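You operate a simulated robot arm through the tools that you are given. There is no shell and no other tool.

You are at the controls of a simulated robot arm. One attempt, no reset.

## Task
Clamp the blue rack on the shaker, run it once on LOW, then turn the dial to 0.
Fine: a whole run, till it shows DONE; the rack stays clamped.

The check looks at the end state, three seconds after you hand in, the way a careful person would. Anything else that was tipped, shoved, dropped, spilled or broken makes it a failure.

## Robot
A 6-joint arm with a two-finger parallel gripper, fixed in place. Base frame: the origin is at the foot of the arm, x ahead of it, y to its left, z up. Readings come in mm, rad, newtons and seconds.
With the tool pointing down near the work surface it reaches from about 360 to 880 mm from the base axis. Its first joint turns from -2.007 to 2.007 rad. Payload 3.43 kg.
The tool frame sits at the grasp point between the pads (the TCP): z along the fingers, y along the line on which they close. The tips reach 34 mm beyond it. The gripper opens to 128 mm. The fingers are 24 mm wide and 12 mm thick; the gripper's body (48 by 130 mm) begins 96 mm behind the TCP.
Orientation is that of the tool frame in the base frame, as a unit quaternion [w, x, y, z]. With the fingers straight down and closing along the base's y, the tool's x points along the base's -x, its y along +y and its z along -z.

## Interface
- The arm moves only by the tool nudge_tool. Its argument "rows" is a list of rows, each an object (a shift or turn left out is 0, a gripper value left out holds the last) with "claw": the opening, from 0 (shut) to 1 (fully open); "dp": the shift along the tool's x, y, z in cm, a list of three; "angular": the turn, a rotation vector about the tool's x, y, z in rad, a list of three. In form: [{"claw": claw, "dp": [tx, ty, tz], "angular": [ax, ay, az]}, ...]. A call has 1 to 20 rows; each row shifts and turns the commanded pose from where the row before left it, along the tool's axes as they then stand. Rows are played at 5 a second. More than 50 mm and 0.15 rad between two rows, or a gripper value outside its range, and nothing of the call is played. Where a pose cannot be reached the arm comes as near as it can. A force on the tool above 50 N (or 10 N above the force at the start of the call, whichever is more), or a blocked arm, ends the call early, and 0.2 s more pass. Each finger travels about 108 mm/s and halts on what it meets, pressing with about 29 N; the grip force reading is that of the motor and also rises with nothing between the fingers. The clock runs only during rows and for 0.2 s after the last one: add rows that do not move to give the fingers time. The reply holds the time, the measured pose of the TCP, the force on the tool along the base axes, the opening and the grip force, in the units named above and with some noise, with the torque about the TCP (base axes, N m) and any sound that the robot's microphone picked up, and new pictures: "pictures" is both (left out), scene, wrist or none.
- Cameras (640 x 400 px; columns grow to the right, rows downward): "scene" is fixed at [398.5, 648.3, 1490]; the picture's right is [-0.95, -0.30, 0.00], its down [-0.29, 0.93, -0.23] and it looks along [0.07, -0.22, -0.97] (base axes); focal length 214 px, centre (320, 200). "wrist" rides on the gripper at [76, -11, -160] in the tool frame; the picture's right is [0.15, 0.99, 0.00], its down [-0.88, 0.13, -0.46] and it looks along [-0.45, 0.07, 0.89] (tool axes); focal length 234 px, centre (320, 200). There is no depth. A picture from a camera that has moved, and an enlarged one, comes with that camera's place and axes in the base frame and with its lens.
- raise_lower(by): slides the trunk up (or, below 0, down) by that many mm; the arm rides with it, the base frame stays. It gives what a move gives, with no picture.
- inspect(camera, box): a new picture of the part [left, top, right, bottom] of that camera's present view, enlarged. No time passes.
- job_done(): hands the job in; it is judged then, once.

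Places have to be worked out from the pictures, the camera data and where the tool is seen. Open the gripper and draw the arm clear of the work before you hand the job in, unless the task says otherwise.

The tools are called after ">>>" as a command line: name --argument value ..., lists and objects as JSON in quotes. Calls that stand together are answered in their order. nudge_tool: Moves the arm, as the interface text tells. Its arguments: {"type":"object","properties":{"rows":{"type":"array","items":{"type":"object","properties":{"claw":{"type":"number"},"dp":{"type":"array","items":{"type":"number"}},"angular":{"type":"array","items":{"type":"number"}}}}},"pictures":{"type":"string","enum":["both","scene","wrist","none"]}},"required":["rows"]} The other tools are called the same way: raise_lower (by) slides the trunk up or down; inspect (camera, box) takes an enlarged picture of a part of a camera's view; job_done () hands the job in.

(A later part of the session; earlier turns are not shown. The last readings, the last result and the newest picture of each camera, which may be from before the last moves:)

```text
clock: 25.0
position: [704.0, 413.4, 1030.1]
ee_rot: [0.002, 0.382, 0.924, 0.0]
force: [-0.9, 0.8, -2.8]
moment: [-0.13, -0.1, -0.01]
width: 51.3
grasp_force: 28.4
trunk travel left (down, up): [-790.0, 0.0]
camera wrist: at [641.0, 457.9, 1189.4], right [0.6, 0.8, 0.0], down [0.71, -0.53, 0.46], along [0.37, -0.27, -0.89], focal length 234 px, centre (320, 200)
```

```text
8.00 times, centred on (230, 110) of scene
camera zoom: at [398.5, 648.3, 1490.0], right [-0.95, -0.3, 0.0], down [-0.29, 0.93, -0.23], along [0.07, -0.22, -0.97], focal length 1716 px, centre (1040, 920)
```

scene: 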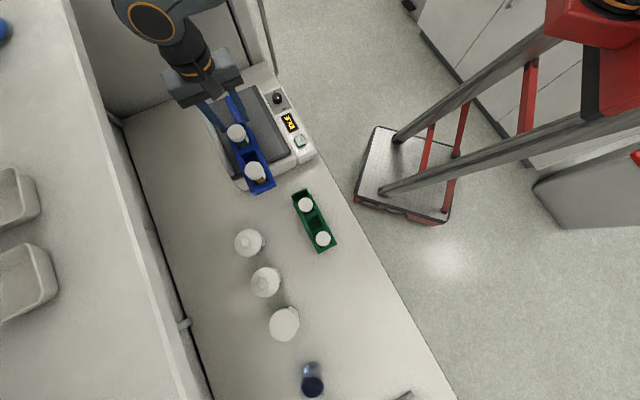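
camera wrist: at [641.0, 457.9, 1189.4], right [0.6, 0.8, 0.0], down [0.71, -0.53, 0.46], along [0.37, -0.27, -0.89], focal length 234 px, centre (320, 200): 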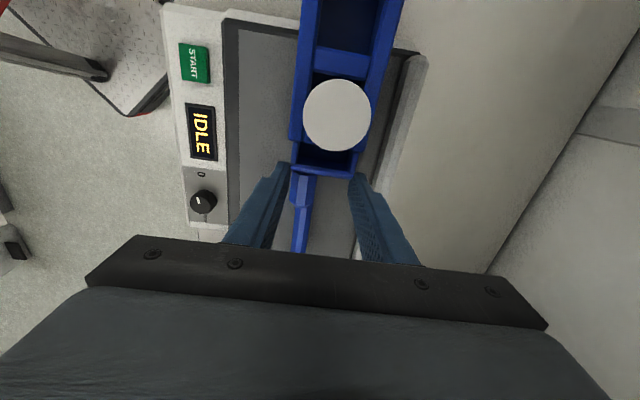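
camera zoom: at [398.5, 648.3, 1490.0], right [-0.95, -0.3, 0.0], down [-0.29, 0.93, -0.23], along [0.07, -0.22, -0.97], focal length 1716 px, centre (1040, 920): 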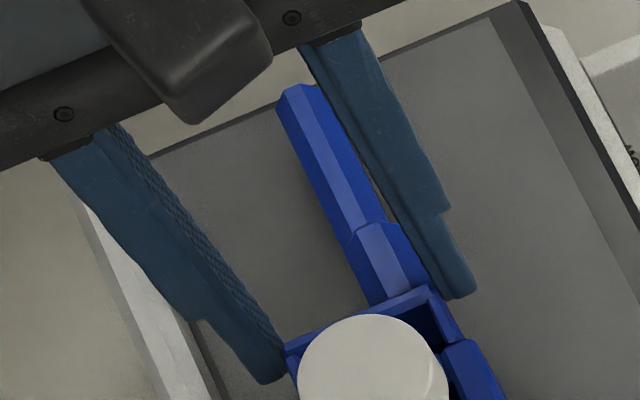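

The shaker plate is spring-mounted (it moved back with me), and the rack is now held level but only by its end tab. I lift gently and check it before carrying it back to the free table spot for a proper regrip.

>>> nudge_tool --rows '[{"dp": [0, 0, -0.5]}, {"dp": [0, 0, -0.8]}, {"dp": [0, 0, -0.8]}, {"dp": [0, 0, -0.8]}, {"dp": [0, 0, -0.5]}, {"dp": [0, 0, 0]}]'

>>> inspect --camera "wrist" --box '[240, 0, 440, 270]'

```text
clock: 26.4
position: [704.9, 414.2, 1065.7]
ee_rot: [0.0, 0.383, 0.924, -0.001]
force: [1.4, -0.1, -2.5]
moment: [-0.12, -0.15, 0.01]
width: 51.5
grasp_force: 28.5
trunk travel left (down, up): [-790.0, 0.0]
camera wrist: at [641.9, 459.4, 1225.4], right [0.6, 0.8, 0.0], down [0.72, -0.53, 0.46], along [0.37, -0.27, -0.89], focal length 234 px, centre (320, 200)
```

scene: 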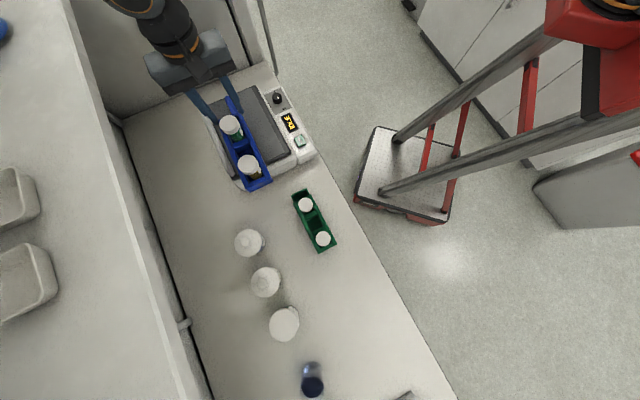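
wrist: 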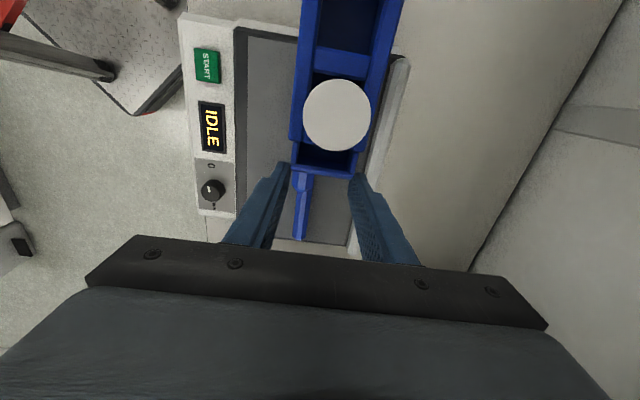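

```text
1.48 times, centred on (340, 135) of wrist
camera zoom: at [641.9, 459.4, 1225.4], right [0.6, 0.8, 0.0], down [0.72, -0.53, 0.46], along [0.37, -0.27, -0.89], focal length 347 px, centre (290, 296)
```

zoom: 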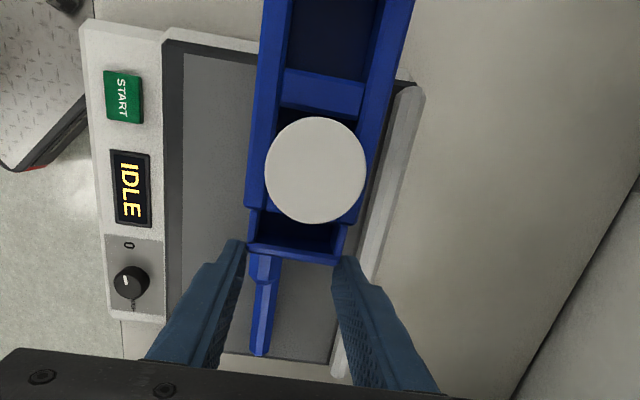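

The rack rides unchanged in the grip and the bar is free below. I carry it slowly back along the table, well above everything.

>>> nudge_tool --rows '[{"dp": [0.5, 0, 0]}, {"dp": [1, 0, 0]}, {"dp": [2, 0, 0]}, {"dp": [2.5, 0, 0]}, {"dp": [2.5, -0.3, 0]}, {"dp": [2.5, -0.5, 0]}, {"dp": [2.5, -0.7, 0]}, {"dp": [2.5, -0.7, 0]}, {"dp": [2.5, -0.7, 0]}, {"dp": [2.5, -0.7, 0]}, {"dp": [2.5, -0.7, 0]}, {"dp": [2.5, -0.7, 0]}, {"dp": [2.5, -0.7, 0]}, {"dp": [2.5, -0.7, 0]}, {"dp": [2.5, -0.5, 0]}, {"dp": [2, 0, 0]}, {"dp": [1, 0, 0]}, {"dp": [0.5, 0, 0]}, {"dp": [0, 0, 0]}]'

>>> inspect --camera "wrist" --box '[240, 0, 440, 270]'

```text
clock: 30.4
position: [393.3, 627.2, 1064.4]
ee_rot: [0.0, 0.384, 0.924, 0.0]
force: [0.2, -0.2, -1.2]
moment: [-0.13, -0.15, 0.04]
width: 51.4
grasp_force: 29.4
trunk travel left (down, up): [-790.0, 0.0]
camera wrist: at [330.0, 672.8, 1224.2], right [0.6, 0.8, 0.0], down [0.72, -0.53, 0.46], along [0.37, -0.27, -0.89], focal length 234 px, centre (320, 200)
```

scene: 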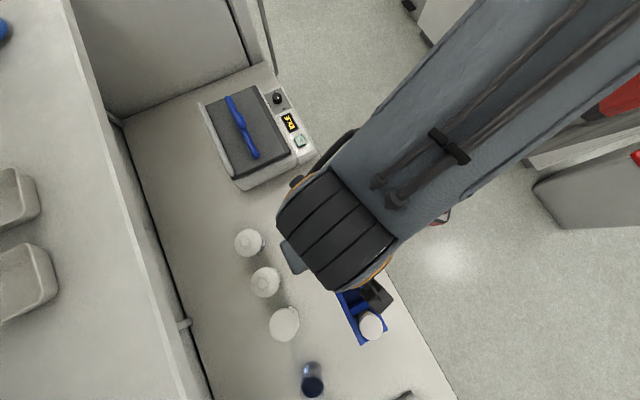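
wrist: 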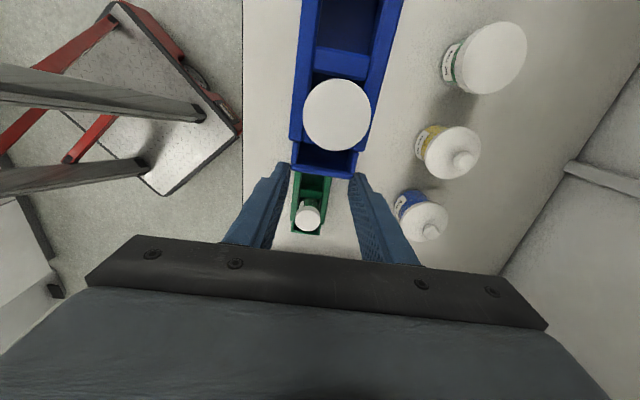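

```text
1.48 times, centred on (340, 135) of wrist
camera zoom: at [330.0, 672.8, 1224.2], right [0.6, 0.8, 0.0], down [0.72, -0.53, 0.46], along [0.37, -0.27, -0.89], focal length 347 px, centre (290, 296)
```

zoom: 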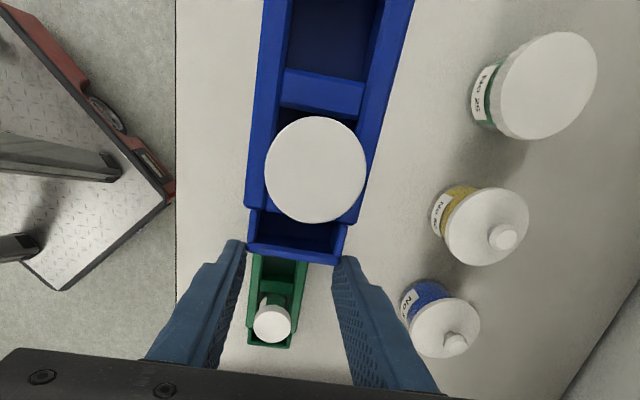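

The rack is steady, with the original spot just ahead. I move the last 68 mm and lower with the trunk most of the way.

>>> nudge_tool --rows '[{"dp": [0.8, 0, 0]}, {"dp": [2, 0, 0]}, {"dp": [2, 0, 0]}, {"dp": [1.2, 0, 0]}, {"dp": [0.8, 0, 0]}, {"dp": [0, 0, 0]}]' --pictures "none"

>>> raise_lower --by -130

>>> inspect --camera "wrist" --box '[240, 0, 440, 270]'

>>> inspect --camera "scene" --box '[280, 230, 440, 390]'

```text
clock: 31.8
position: [345.7, 674.1, 1064.2]
ee_rot: [0.0, 0.383, 0.924, 0.0]
force: [-0.1, 0.4, -2.1]
moment: [-0.14, -0.13, 0.01]
width: 51.3
grasp_force: 29.3
trunk travel left (down, up): [-790.0, 0.0]
```

```text
clock: 33.4
position: [345.5, 675.6, 934.9]
ee_rot: [0.0, 0.383, 0.924, 0.0]
force: [-0.2, 0.3, -2.6]
moment: [-0.14, -0.16, -0.02]
width: 51.4
grasp_force: 28.1
trunk travel left (down, up): [-660.0, 130.0]
```

```text
1.48 times, centred on (340, 135) of wrist
camera zoom: at [282.3, 720.4, 1094.5], right [0.6, 0.8, 0.0], down [0.72, -0.53, 0.46], along [0.37, -0.27, -0.89], focal length 347 px, centre (290, 296)
```

zoom: 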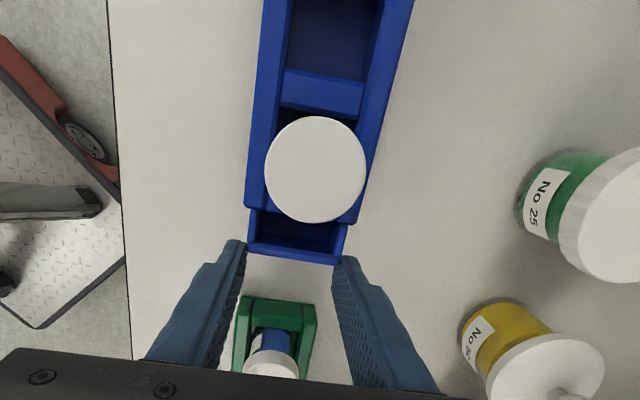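

```text
2.50 times, centred on (360, 310) of scene
camera zoom: at [398.5, 648.3, 1490.0], right [-0.95, -0.3, 0.0], down [-0.29, 0.93, -0.23], along [0.07, -0.22, -0.97], focal length 536 px, centre (220, -75)
```

zoom: 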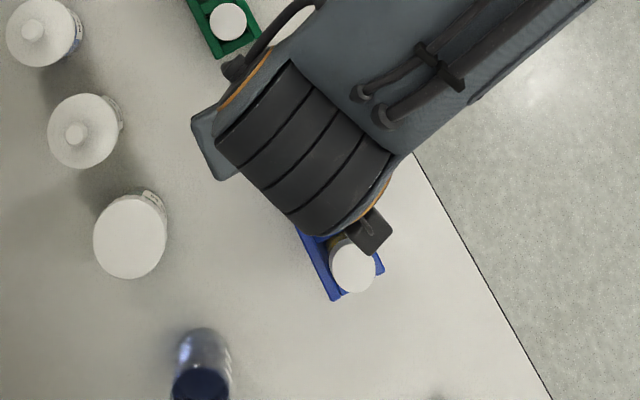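

The rack hangs level above the free spot, clear of the green rack by about 35 mm at the fingers. I lower by 30 mm, then continue with fine steps watching for contact.

>>> nudge_tool --rows '[{"dp": [0, 0, 1]}, {"dp": [0, 0, 1]}, {"dp": [0, 0, 0.8]}, {"dp": [0, 0, 0]}]' --pictures "none"

>>> nudge_tool --rows '[{"dp": [0, 0, 0.2]}, {"dp": [0, 0, 0.2]}, {"dp": [0, 0, 0]}]' --pictures "none"

>>> nudge_tool --rows '[{"dp": [0, 0, 0.2]}, {"dp": [0, 0, 0.2]}, {"dp": [0, 0, 0]}]' --pictures "none"

```text
clock: 34.4
position: [345.7, 674.5, 907.0]
ee_rot: [0.0, 0.382, 0.924, 0.0]
force: [-0.3, -0.2, -1.9]
moment: [-0.11, -0.13, 0.02]
width: 51.5
grasp_force: 29.1
trunk travel left (down, up): [-660.0, 130.0]
```

```text
clock: 35.1
position: [344.6, 676.0, 902.9]
ee_rot: [0.0, 0.383, 0.924, 0.0]
force: [0.6, -0.5, -2.3]
moment: [-0.13, -0.17, -0.01]
width: 51.2
grasp_force: 29.3
trunk travel left (down, up): [-660.0, 130.0]
```

```text
clock: 36.0
position: [345.3, 675.5, 898.5]
ee_rot: [0.0, 0.382, 0.924, 0.001]
force: [1.0, -0.4, -2.0]
moment: [-0.16, -0.16, -0.03]
width: 51.4
grasp_force: 28.6
trunk travel left (down, up): [-660.0, 130.0]
```

No contact yet at TCP z≈898.5 and the load is unchanged. I continue in 2 mm steps.

>>> nudge_tool --rows '[{"dp": [0, 0, 0.2]}, {"dp": [0, 0, 0.15]}, {"dp": [0, 0, 0]}]' --pictures "none"

>>> nudge_tool --rows '[{"dp": [0, 0, 0.15]}, {"dp": [0, 0, 0]}]' --pictures "none"

>>> nudge_tool --rows '[{"dp": [0, 0, 0.15]}, {"dp": [0, 0, 0]}]' --pictures "none"

```text
clock: 36.8
position: [346.0, 675.9, 896.8]
ee_rot: [0.0, 0.382, 0.924, 0.002]
force: [-4.7, -5.9, 27.4]
moment: [-0.11, 0.31, 0.08]
width: 51.8
grasp_force: 28.6
trunk travel left (down, up): [-660.0, 130.0]
```

```text
clock: 37.4
position: [346.5, 675.4, 894.9]
ee_rot: [0.0, 0.383, 0.924, 0.001]
force: [1.1, 2.0, 28.4]
moment: [0.2, 0.23, -0.04]
width: 51.5
grasp_force: 28.9
trunk travel left (down, up): [-660.0, 130.0]
```

```text
clock: 38.0
position: [346.6, 676.6, 892.8]
ee_rot: [0.0, 0.382, 0.924, 0.002]
force: [6.4, 8.0, 29.0]
moment: [0.45, -0.01, -0.18]
width: 51.7
grasp_force: 29.1
trunk travel left (down, up): [-660.0, 130.0]
```

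The rack touched the table at TCP z≈896.8 (about 27 N now pressing it down). I ease up 2 mm, then open the fingers a little to release it.

>>> nudge_tool --rows '[{"dp": [0, 0, -0.15]}, {"claw": 0.42}, {"claw": 0.45}, {"claw": 0.5}, {"claw": 0.55}, {"claw": 0.6}, {"claw": 0.66}, {"claw": 0.66}]'

>>> inspect --camera "wrist" --box '[200, 0, 440, 270]'

```text
clock: 39.8
position: [345.3, 675.5, 894.1]
ee_rot: [0.0, 0.383, 0.924, 0.0]
force: [0.3, 0.3, -0.4]
moment: [-0.01, 0.0, -0.01]
width: 84.6
grasp_force: 0.1
trunk travel left (down, up): [-660.0, 130.0]
camera wrist: at [282.1, 720.7, 1053.3], right [0.6, 0.8, 0.0], down [0.72, -0.53, 0.46], along [0.37, -0.27, -0.89], focal length 234 px, centre (320, 200)
```

scene: 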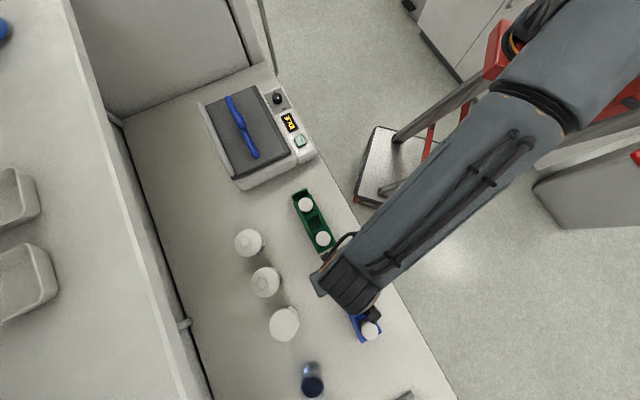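
wrist: 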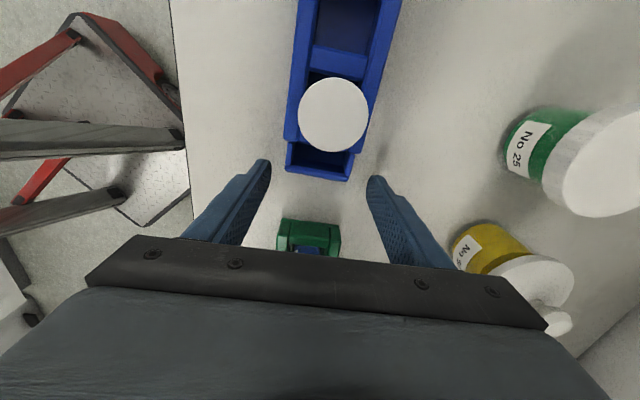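

```text
1.48 times, centred on (320, 135) of wrist
camera zoom: at [282.1, 720.7, 1053.3], right [0.6, 0.8, 0.0], down [0.72, -0.53, 0.46], along [0.37, -0.27, -0.89], focal length 347 px, centre (320, 296)
```

zoom: 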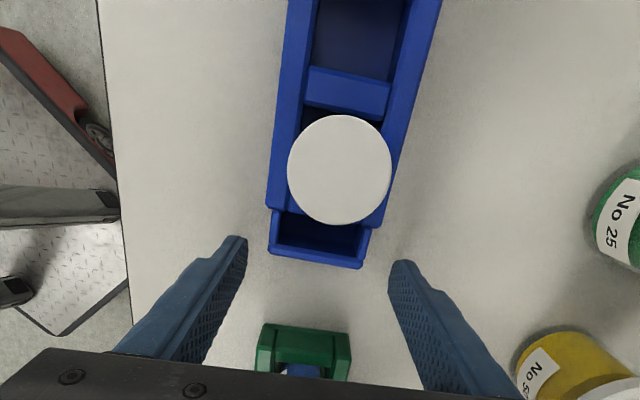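

The rack stands upright and undisturbed on the table, fingers clear on both sides. I raise the trunk and go look at the clamp bar, which must be slid back before placing the rack.

>>> raise_lower --by 130

>>> nudge_tool --rows '[{"dp": [0, 0, -2]}, {"dp": [-3, 0, -2]}, {"dp": [-4.5, 0.5, 0]}, {"dp": [-4.5, 0.5, 0]}, {"dp": [-4.5, 0.5, 0]}, {"dp": [-4.5, 0.5, 0]}, {"dp": [-4.5, 0.5, 0]}, {"dp": [-4.5, 0.5, 0]}, {"dp": [-4.5, 0.5, 0]}, {"dp": [-3, 0, 0]}, {"dp": [0, 0, 0]}]'

>>> inspect --camera "wrist" --box '[180, 20, 460, 270]'

>>> inspect --camera "scene" --box '[190, 70, 330, 200]'

```text
clock: 41.3
position: [346.3, 674.7, 1022.7]
ee_rot: [0.0, 0.383, 0.924, 0.0]
force: [-0.4, 0.7, -0.5]
moment: [-0.01, -0.02, 0.01]
width: 84.5
grasp_force: 0.1
trunk travel left (down, up): [-790.0, 0.0]
```

```text
clock: 43.7
position: [635.0, 433.2, 1064.2]
ee_rot: [0.0, 0.383, 0.924, -0.001]
force: [0.2, -0.2, 0.5]
moment: [0.01, -0.01, -0.02]
width: 84.5
grasp_force: 0.0
trunk travel left (down, up): [-790.0, 0.0]
camera wrist: at [572.2, 478.3, 1223.3], right [0.6, 0.8, 0.0], down [0.72, -0.53, 0.46], along [0.37, -0.27, -0.89], focal length 234 px, centre (320, 200)
```

scene: 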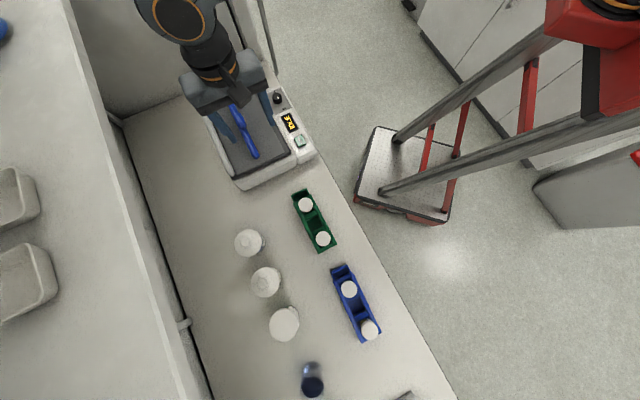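
wrist: 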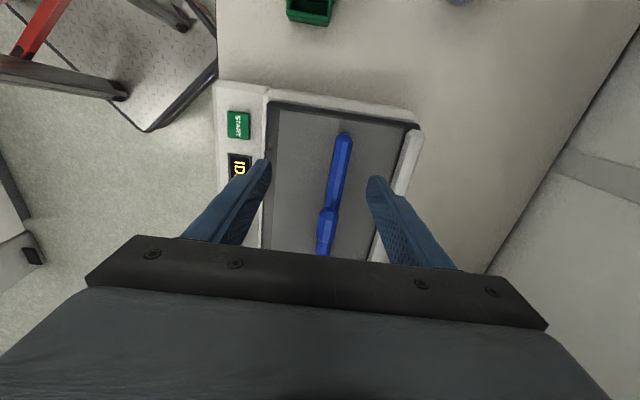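

```text
1.60 times, centred on (320, 145) of wrist
camera zoom: at [572.2, 478.3, 1223.3], right [0.6, 0.8, 0.0], down [0.72, -0.53, 0.46], along [0.37, -0.27, -0.89], focal length 375 px, centre (320, 288)
```

zoom: 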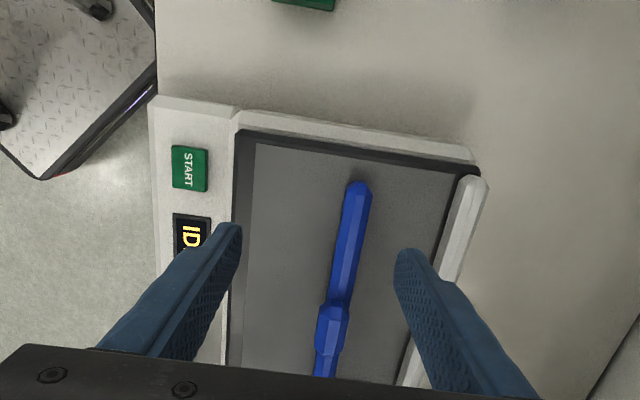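

```text
3.08 times, centred on (260, 135) of scene
camera zoom: at [398.5, 648.3, 1490.0], right [-0.95, -0.3, 0.0], down [-0.29, 0.93, -0.23], along [0.07, -0.22, -0.97], focal length 660 px, centre (505, 400)
```

zoom: 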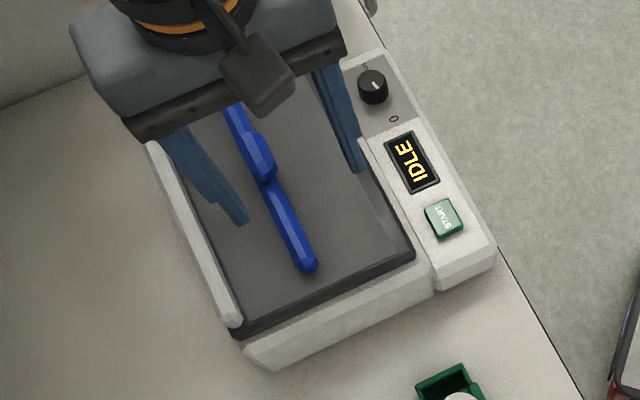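

The blue rack stands fine on the table, and the bar lies at N≈776 with its handle at U≈-220. I position the open fingers above the handle to grip it across and check the alignment.

>>> nudge_tool --rows '[{"claw": 0.5, "dp": [-2.6, 0.7, 0]}, {"dp": [-2.6, 0.7, 0]}, {"dp": [-2.6, 0.6, 0]}, {"dp": [0, 0, 1.5]}, {"dp": [0, 0, 0]}]'

>>> inspect --camera "wrist" --box '[220, 60, 440, 270]'

>>> inspect --camera "scene" --box '[180, 60, 290, 160]'

```text
clock: 44.9
position: [706.0, 392.0, 1049.3]
ee_rot: [0.0, 0.383, 0.924, 0.0]
force: [-1.0, 0.0, -1.0]
moment: [-0.03, -0.01, -0.03]
width: 63.8
grasp_force: 0.0
trunk travel left (down, up): [-790.0, 0.0]
camera wrist: at [643.4, 437.5, 1208.7], right [0.6, 0.8, 0.0], down [0.72, -0.53, 0.46], along [0.37, -0.27, -0.89], focal length 234 px, centre (320, 200)
```

scene: 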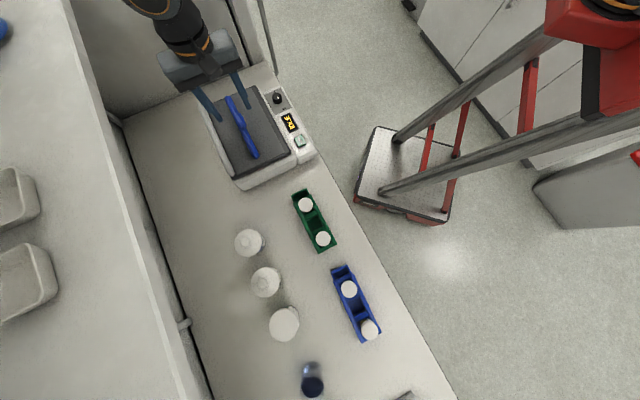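
wrist: 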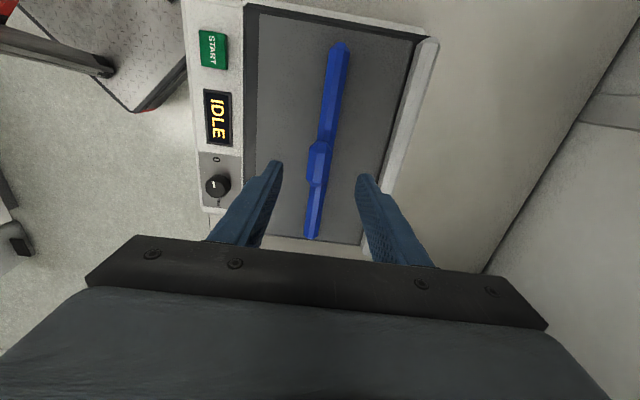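

```text
1.90 times, centred on (330, 165) of wrist
camera zoom: at [643.4, 437.5, 1208.7], right [0.6, 0.8, 0.0], down [0.72, -0.53, 0.46], along [0.37, -0.27, -0.89], focal length 446 px, centre (301, 267)
```

zoom: 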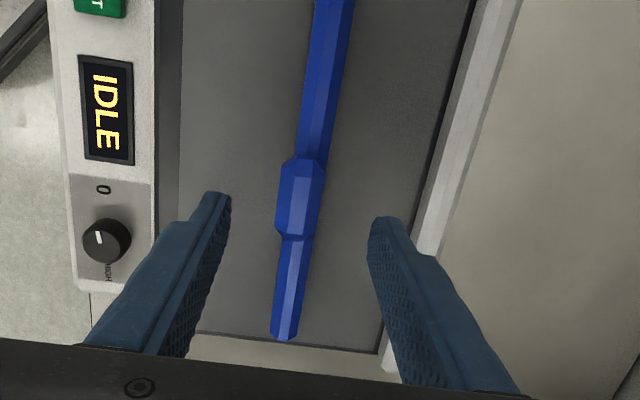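

```text
4.00 times, centred on (235, 110) of scene
camera zoom: at [398.5, 648.3, 1490.0], right [-0.95, -0.3, 0.0], down [-0.29, 0.93, -0.23], along [0.07, -0.22, -0.97], focal length 858 px, centre (660, 560)
```

zoom: 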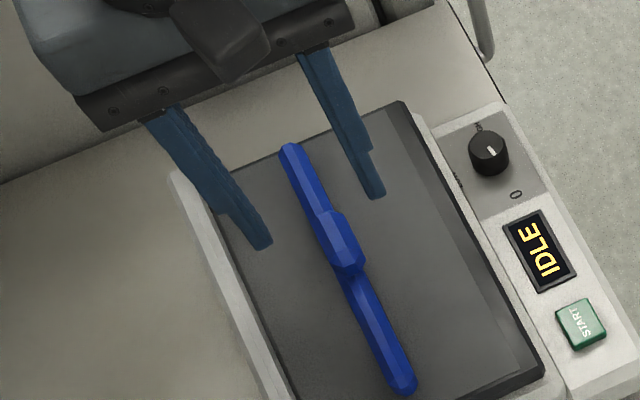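

The handle sits between the fingers (U≈-220, N≈775, top z≈990). I descend until the tips flank it at about z=968 and close gently.

>>> nudge_tool --rows '[{"dp": [0, 0, 1.5]}, {"dp": [0, 0, 1.5]}, {"dp": [0, 0, 1.0]}, {"dp": [0, 0, 0.6]}, {"claw": 0.4}, {"claw": 0.3}, {"claw": 0.22}, {"claw": 0.15}, {"claw": 0.1}, {"claw": 0.05}, {"dp": [0, 0, 0]}]'

>>> inspect --camera "wrist" --box '[220, 60, 440, 270]'

```text
clock: 47.3
position: [703.0, 391.8, 1002.6]
ee_rot: [0.0, 0.383, 0.924, 0.0]
force: [-0.5, 0.6, -0.7]
moment: [0.53, -0.51, -0.05]
width: 23.5
grasp_force: 45.2
trunk travel left (down, up): [-790.0, 0.0]
camera wrist: at [641.3, 438.7, 1162.1], right [0.6, 0.8, 0.0], down [0.72, -0.53, 0.46], along [0.37, -0.27, -0.89], focal length 234 px, centre (320, 200)
```

scene: 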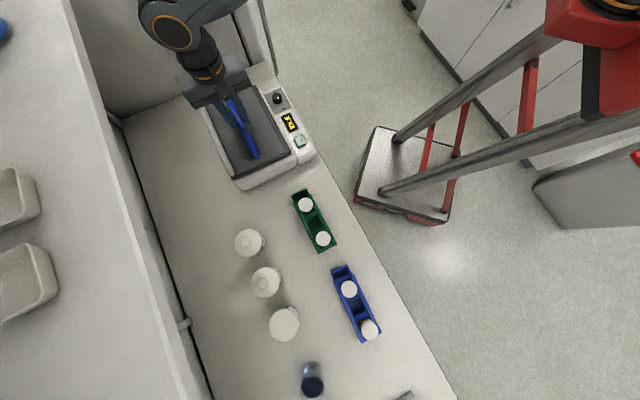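
wrist: 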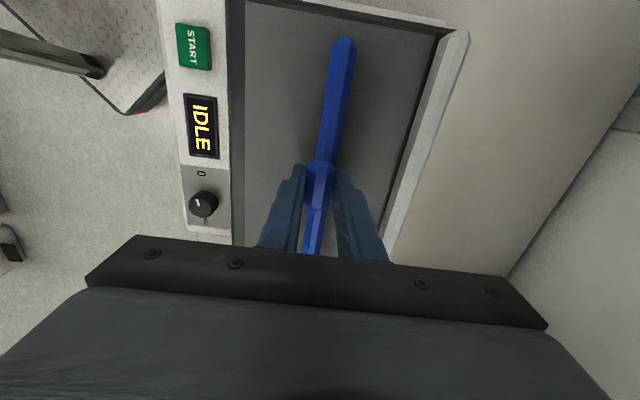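

```text
1.90 times, centred on (330, 165) of wrist
camera zoom: at [641.3, 438.7, 1162.1], right [0.6, 0.8, 0.0], down [0.72, -0.53, 0.46], along [0.37, -0.27, -0.89], focal length 446 px, centre (301, 267)
```

zoom: 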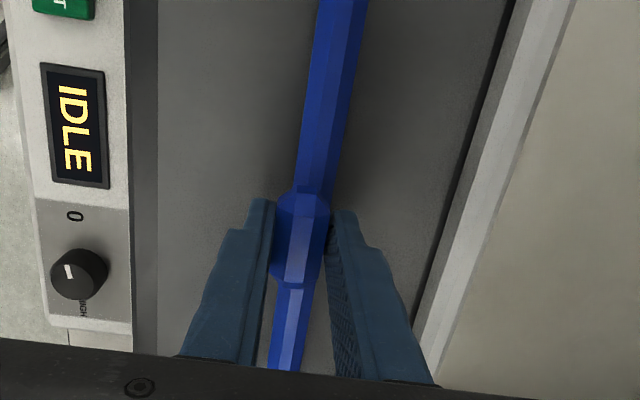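

The handle is gripped (23.5 mm wide). I slide the bar back toward -N in small steps, watching the force.

>>> nudge_tool --rows '[{"dp": [0, -0.4, 0]}, {"dp": [0, -0.8, 0]}, {"dp": [0, -0.8, 0]}, {"dp": [0, -0.8, 0]}, {"dp": [0, -0.8, 0]}, {"dp": [0, 0, 0]}]'

```text
clock: 48.7
position: [680.1, 368.1, 1002.0]
ee_rot: [-0.001, 0.382, 0.924, -0.001]
force: [-0.5, 0.2, -3.4]
moment: [0.49, -0.53, 0.01]
width: 23.2
grasp_force: 44.9
trunk travel left (down, up): [-790.0, 0.0]
camera wrist: at [616.7, 413.3, 1162.2], right [0.6, 0.8, 0.0], down [0.72, -0.53, 0.46], along [0.37, -0.27, -0.89], focal length 234 px, centre (320, 200)
```

scene: 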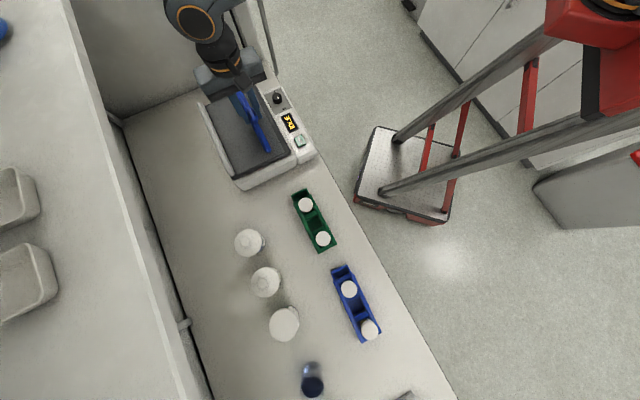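
wrist: 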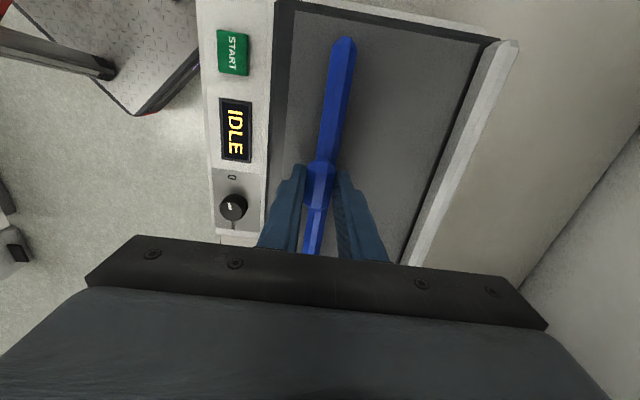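

The bar slides freely with the handle (now N≈741). I move it a further 30 mm back to its parked side.

>>> nudge_tool --rows '[{"dp": [0, -0.8, 0]}, {"dp": [0, -0.8, 0]}, {"dp": [0, -0.6, 0]}, {"dp": [0, -0.4, 0]}, {"dp": [0, -0.3, 0]}, {"dp": [0, 0, 0]}]'

>>> inspect --camera "wrist" --box '[220, 20, 540, 270]'

```text
clock: 50.1
position: [658.0, 347.8, 1001.4]
ee_rot: [0.0, 0.383, 0.924, -0.001]
force: [-0.5, 0.4, -5.8]
moment: [0.35, -0.68, -0.06]
width: 23.3
grasp_force: 44.7
trunk travel left (down, up): [-790.0, 0.0]
camera wrist: at [595.3, 392.4, 1162.2], right [0.6, 0.8, 0.0], down [0.72, -0.53, 0.46], along [0.37, -0.27, -0.89], focal length 234 px, centre (320, 200)
```

scene: 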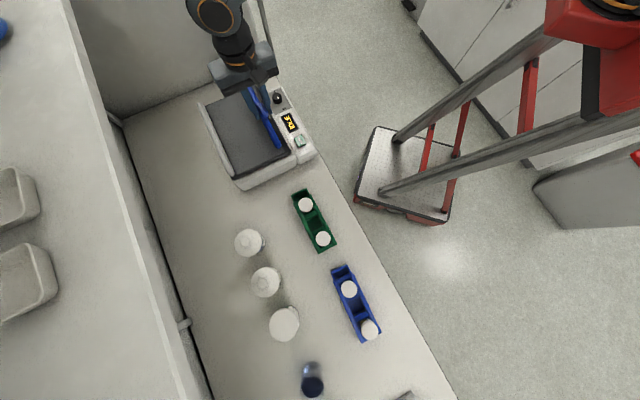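
wrist: 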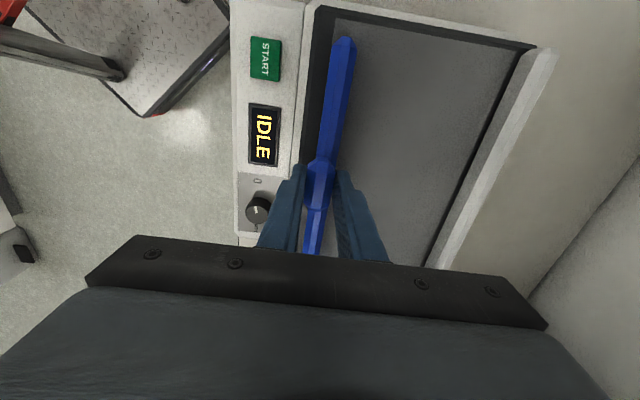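

```text
1.60 times, centred on (380, 145) of wrist
camera zoom: at [595.3, 392.4, 1162.2], right [0.6, 0.8, 0.0], down [0.72, -0.53, 0.46], along [0.37, -0.27, -0.89], focal length 375 px, centre (224, 288)
```

zoom: 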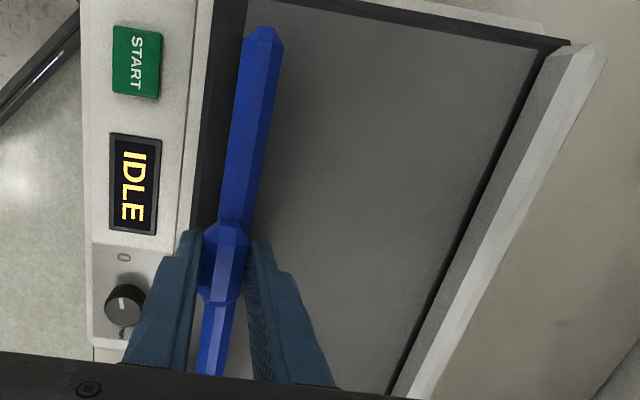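

The bar is back at N≈711. I open the fingers and rise clear, then head back to the blue rack, which I judge to be centred at U≈345, N≈719.

>>> nudge_tool --rows '[{"claw": 0.15}, {"claw": 0.25}, {"claw": 0.4}, {"claw": 0.5}, {"dp": [0, 0, -2]}, {"dp": [0, 0, -3]}, {"dp": [0, 0, -1]}, {"dp": [0, 0, 0]}]'

>>> inspect --camera "wrist" --box '[220, 20, 540, 270]'

>>> inspect --camera "scene" --box '[310, 250, 400, 350]'

```text
clock: 51.9
position: [660.5, 348.1, 1061.5]
ee_rot: [0.0, 0.383, 0.924, 0.0]
force: [0.2, 0.5, 0.1]
moment: [-0.07, -0.02, -0.03]
width: 63.8
grasp_force: 0.1
trunk travel left (down, up): [-790.0, 0.0]
camera wrist: at [596.5, 393.7, 1221.4], right [0.6, 0.8, 0.0], down [0.72, -0.53, 0.46], along [0.37, -0.27, -0.89], focal length 234 px, centre (320, 200)
```

scene: 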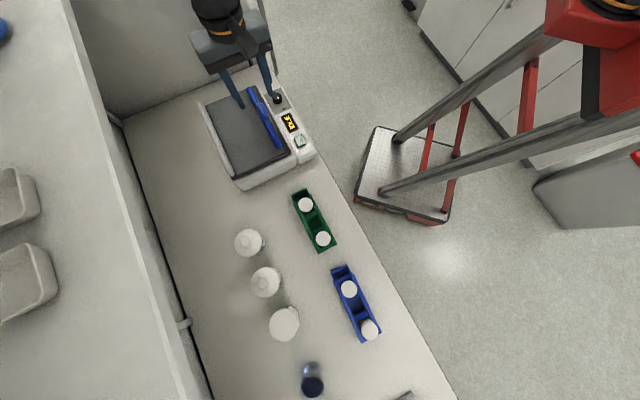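
wrist: 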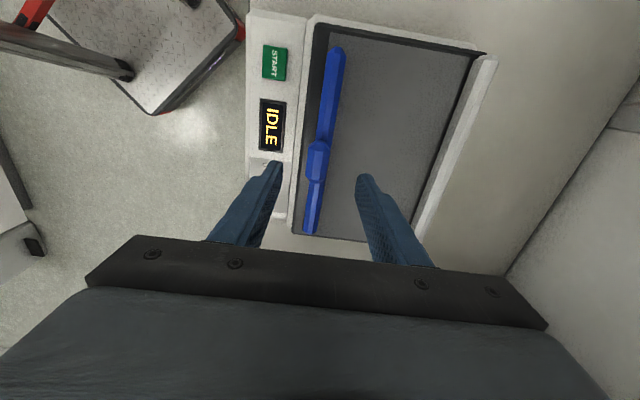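

```text
1.60 times, centred on (380, 145) of wrist
camera zoom: at [596.5, 393.7, 1221.4], right [0.6, 0.8, 0.0], down [0.72, -0.53, 0.46], along [0.37, -0.27, -0.89], focal length 375 px, centre (224, 288)
```

zoom: 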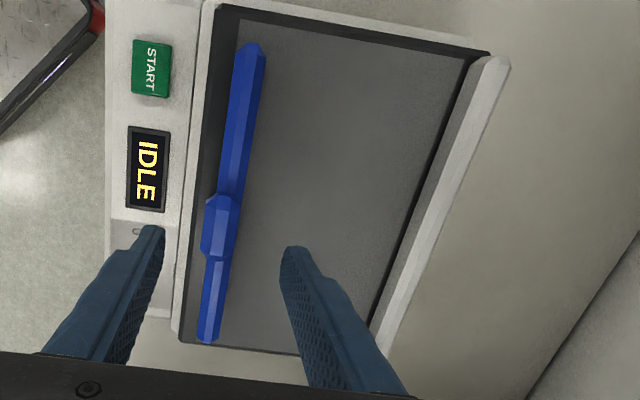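

```text
4.00 times, centred on (355, 300) of scene
camera zoom: at [398.5, 648.3, 1490.0], right [-0.95, -0.3, 0.0], down [-0.29, 0.93, -0.23], along [0.07, -0.22, -0.97], focal length 858 px, centre (180, -200)
```

zoom: 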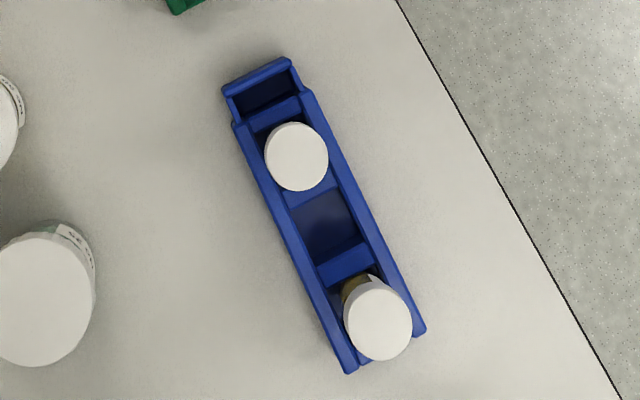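

The bar is parked and the rack stands as left. I fly back over the rack at U≈345, N≈721 and lower the trunk for an aligned view.

>>> nudge_tool --rows '[{"claw": 0.66, "dp": [4.7, 0.07, 0]}, {"dp": [4.7, 0.07, 0]}, {"dp": [4.7, 0.07, 0]}, {"dp": [4.7, 0.07, 0]}, {"dp": [4.7, 0.07, 0]}, {"dp": [4.7, 0.07, 0]}, {"dp": [4.7, 0.07, 0]}, {"dp": [4.7, 0.07, 0]}, {"dp": [4.7, 0.07, 0]}, {"dp": [4.7, 0.07, 0]}, {"dp": [4.7, 0.07, 0]}, {"dp": [4.9, 0.07, 0]}, {"dp": [0, 0, 0]}]' --pictures "none"

>>> raise_lower --by -115

>>> inspect --camera "wrist" --box '[220, 50, 440, 270]'

```text
clock: 54.7
position: [261.0, 752.7, 1058.9]
ee_rot: [0.0, 0.383, 0.924, 0.0]
force: [-1.0, -0.3, -0.2]
moment: [0.0, 0.02, -0.02]
width: 84.4
grasp_force: 0.1
trunk travel left (down, up): [-790.0, 0.0]
```

```text
clock: 56.2
position: [263.5, 754.3, 947.0]
ee_rot: [-0.001, 0.382, 0.924, -0.001]
force: [0.1, 0.8, -1.4]
moment: [0.03, 0.02, 0.0]
width: 84.3
grasp_force: 0.1
trunk travel left (down, up): [-675.0, 115.0]
```

```text
1.82 times, centred on (330, 160) of wrist
camera zoom: at [201.2, 799.1, 1107.6], right [0.6, 0.8, 0.0], down [0.72, -0.53, 0.46], along [0.37, -0.27, -0.89], focal length 426 px, centre (302, 273)
```

zoom: 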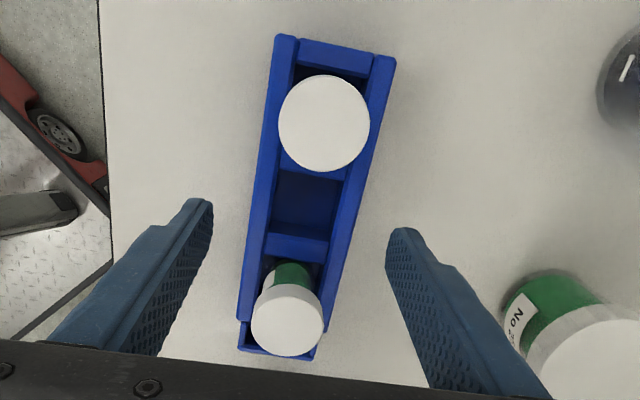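

The rack is turned by only about 0.02 rad and centred at N≈722. I match the yaw, shift 2 mm, and descend around it to the same grip height as before.

>>> nudge_tool --rows '[{"dp": [0.1, 0.22, 0], "angular": [0, 0, 0.019]}, {"dp": [0, 0, 1.5]}, {"dp": [0, 0, 1.5]}, {"dp": [0, 0, 1.0]}, {"dp": [0, 0, 0.8]}, {"dp": [0, 0, 0.5]}, {"dp": [0, 0, 0.4]}, {"dp": [0, 0, 0]}]'

>>> inspect --camera "wrist" --box '[220, 50, 440, 270]'

```text
clock: 58.0
position: [265.6, 756.7, 890.0]
ee_rot: [0.0, 0.392, 0.92, 0.0]
force: [-0.4, -0.3, -0.9]
moment: [0.03, -0.02, 0.0]
width: 84.3
grasp_force: 0.1
trunk travel left (down, up): [-675.0, 115.0]
camera wrist: at [203.2, 802.4, 1050.3], right [0.61, 0.79, 0.0], down [0.7, -0.54, 0.46], along [0.36, -0.28, -0.89], focal length 234 px, centre (320, 200)
```

scene: 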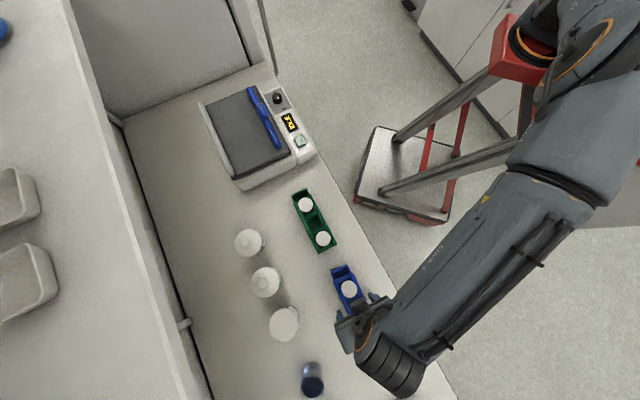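
wrist: 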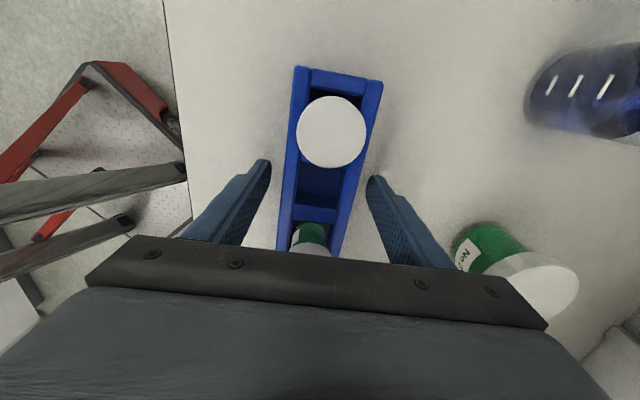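

```text
1.82 times, centred on (330, 160) of wrist
camera zoom: at [203.2, 802.4, 1050.3], right [0.61, 0.79, 0.0], down [0.7, -0.54, 0.46], along [0.36, -0.28, -0.89], focal length 426 px, centre (302, 273)
```

zoom: 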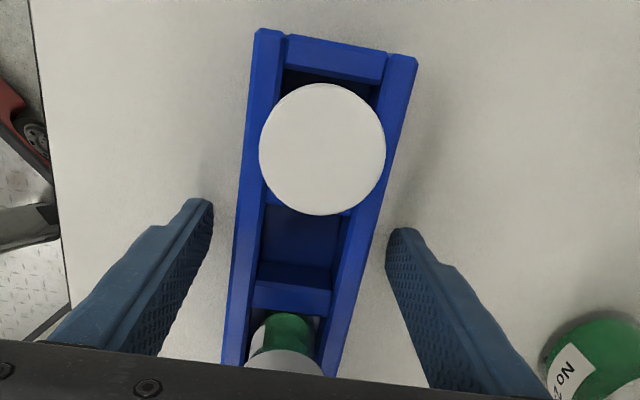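

The fingers flank the middle well symmetrically, so I close on the rack gently.

>>> nudge_tool --rows '[{"claw": 0.55}, {"claw": 0.5}, {"claw": 0.47}, {"claw": 0.45}, {"claw": 0.43}, {"claw": 0.4}, {"claw": 0.35}, {"claw": 0.3}, {"claw": 0.3}]' --pictures "none"

>>> raise_lower --by 115

>>> inspect --camera "wrist" --box '[220, 50, 440, 270]'

```text
clock: 60.0
position: [264.5, 755.6, 890.9]
ee_rot: [0.0, 0.391, 0.921, 0.0]
force: [-0.2, -0.8, -0.1]
moment: [0.01, -0.04, -0.08]
width: 59.8
grasp_force: 29.2
trunk travel left (down, up): [-675.0, 115.0]
```

```text
clock: 61.5
position: [264.9, 757.1, 1005.5]
ee_rot: [0.0, 0.391, 0.92, 0.001]
force: [-0.1, 0.1, -1.6]
moment: [0.03, 0.04, 0.01]
width: 59.5
grasp_force: 29.0
trunk travel left (down, up): [-790.0, 0.0]
```

```text
1.82 times, centred on (330, 160) of wrist
camera zoom: at [203.3, 802.4, 1164.8], right [0.61, 0.79, 0.0], down [0.71, -0.54, 0.46], along [0.36, -0.28, -0.89], focal length 426 px, centre (302, 273)
```

zoom: 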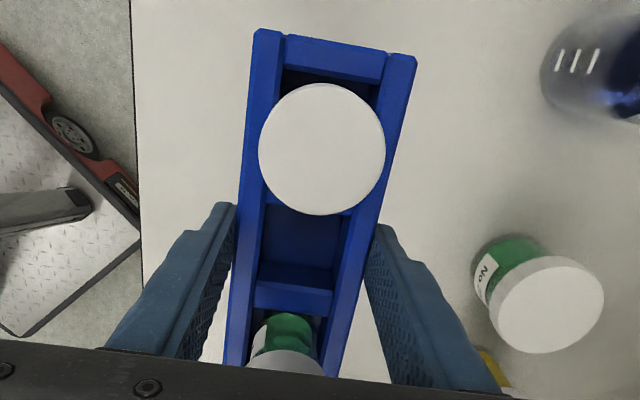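

The rack is now held at its centre and level. I raise it another 50 mm, square the yaw back to the table, and move toward the shaker along a line that stays beyond the clamp handle.

>>> nudge_tool --rows '[{"dp": [0, 0, -1]}, {"dp": [0, 0, -1.5]}, {"dp": [0, 0, -1.5]}, {"dp": [0, 0, -1], "angular": [0, 0, -0.019]}, {"dp": [-1, 0, 0]}, {"dp": [-2, 0, 0]}, {"dp": [-3, 0, 0]}, {"dp": [-3, 0, 0]}, {"dp": [-3, 0, 0]}, {"dp": [-3, 0, 0]}, {"dp": [-2.5, 0.5, 0]}, {"dp": [-2, 1, 0]}, {"dp": [-2, 1.5, 0]}, {"dp": [-2, 1.5, 0]}, {"dp": [-2, 1.5, 0]}, {"dp": [-2, 1, 0]}, {"dp": [-1, 0.3, 0]}, {"dp": [0, 0, 0]}]'

```text
clock: 65.2
position: [518.2, 606.8, 1056.6]
ee_rot: [0.001, 0.382, 0.924, 0.0]
force: [-0.4, -0.3, -2.1]
moment: [0.03, 0.02, 0.0]
width: 59.6
grasp_force: 29.4
trunk travel left (down, up): [-790.0, 0.0]
camera wrist: at [455.1, 651.3, 1216.8], right [0.6, 0.8, 0.0], down [0.72, -0.53, 0.46], along [0.37, -0.27, -0.89], focal length 234 px, centre (320, 200)
```

scene: 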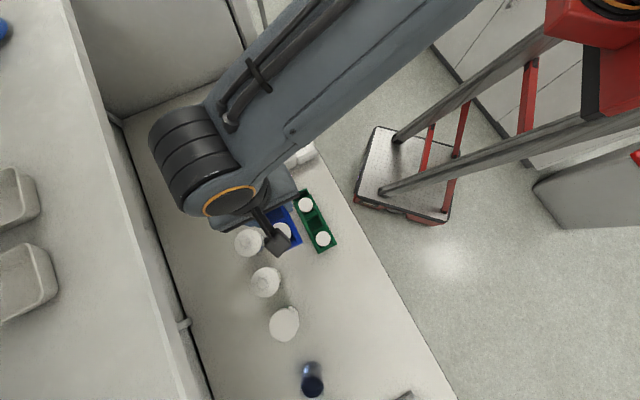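
wrist: 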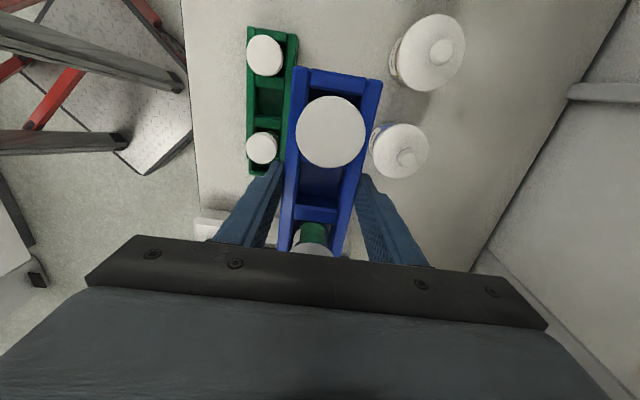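

Now at U≈63, N≈795 with the rack steady and clear of bottles and green rack. I continue along this line to above the platform at U≈-215.

>>> nudge_tool --rows '[{"dp": [-1, 0, 0]}, {"dp": [-2, 0, 0]}, {"dp": [-3, 0, 0]}, {"dp": [-3, 0, 0]}, {"dp": [-3, 0, 0]}, {"dp": [-3, 0, 0]}, {"dp": [-3, 0, 0]}, {"dp": [-3, 0, 0]}, {"dp": [-3, 0, 0]}, {"dp": [-2, 0, 0]}, {"dp": [-1, 0, 0]}, {"dp": [-0.8, 0, 0]}, {"dp": [0, 0, 0]}]'

>>> inspect --camera "wrist" --box '[180, 20, 480, 270]'

>>> inspect --camera "scene" --box '[170, 50, 310, 200]'

```text
clock: 68.0
position: [716.1, 409.3, 1055.4]
ee_rot: [-0.001, 0.382, 0.924, 0.0]
force: [0.4, 0.6, -2.6]
moment: [0.02, -0.01, -0.03]
width: 59.6
grasp_force: 28.9
trunk travel left (down, up): [-790.0, 0.0]
camera wrist: at [652.8, 454.9, 1215.5], right [0.6, 0.8, 0.0], down [0.72, -0.53, 0.46], along [0.37, -0.27, -0.89], focal length 234 px, centre (320, 200)
```

scene: 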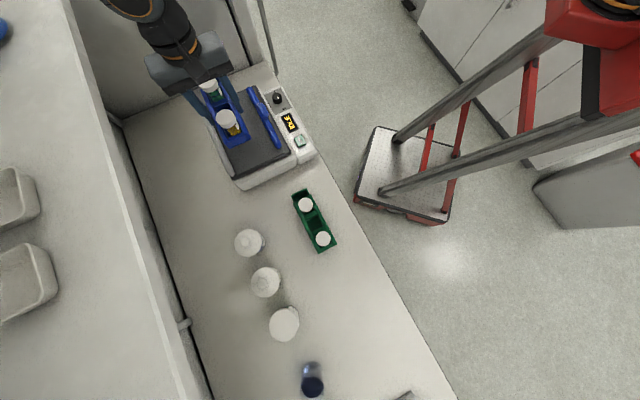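
wrist: 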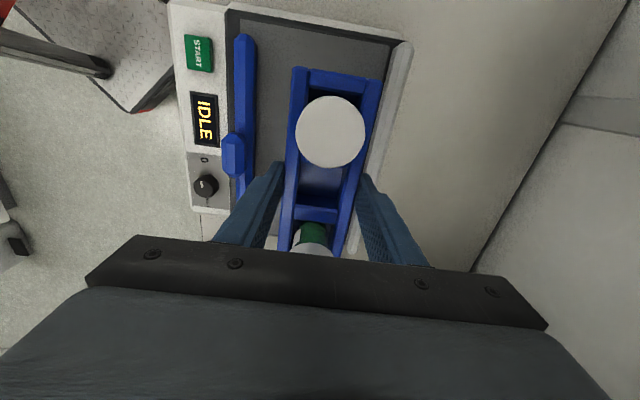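

```text
1.60 times, centred on (330, 145) of wrist
camera zoom: at [652.8, 454.9, 1215.5], right [0.6, 0.8, 0.0], down [0.72, -0.53, 0.46], along [0.37, -0.27, -0.89], focal length 375 px, centre (304, 288)
```

zoom: 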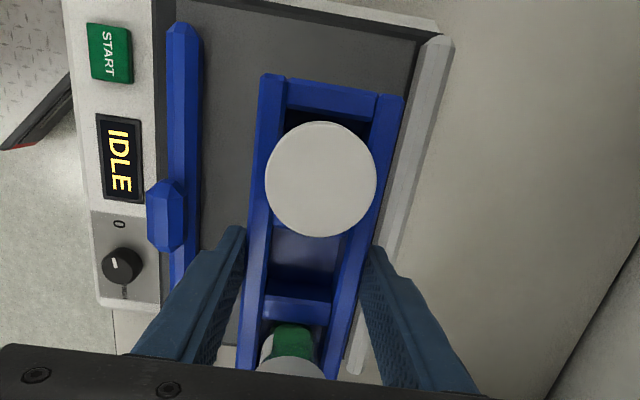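

```text
2.67 times, centred on (240, 125) of scene
camera zoom: at [398.5, 648.3, 1490.0], right [-0.95, -0.3, 0.0], down [-0.29, 0.93, -0.23], along [0.07, -0.22, -0.97], focal length 572 px, centre (533, 400)
```

zoom: 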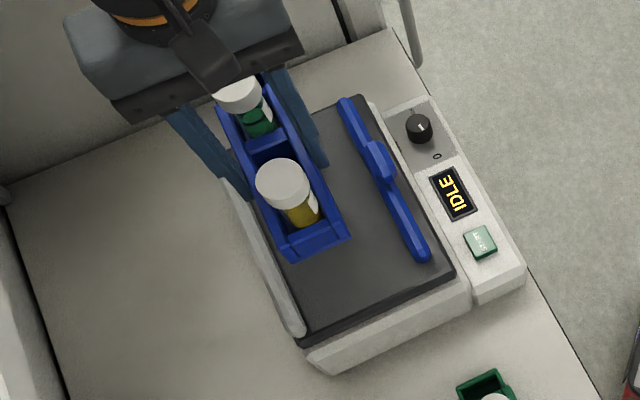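

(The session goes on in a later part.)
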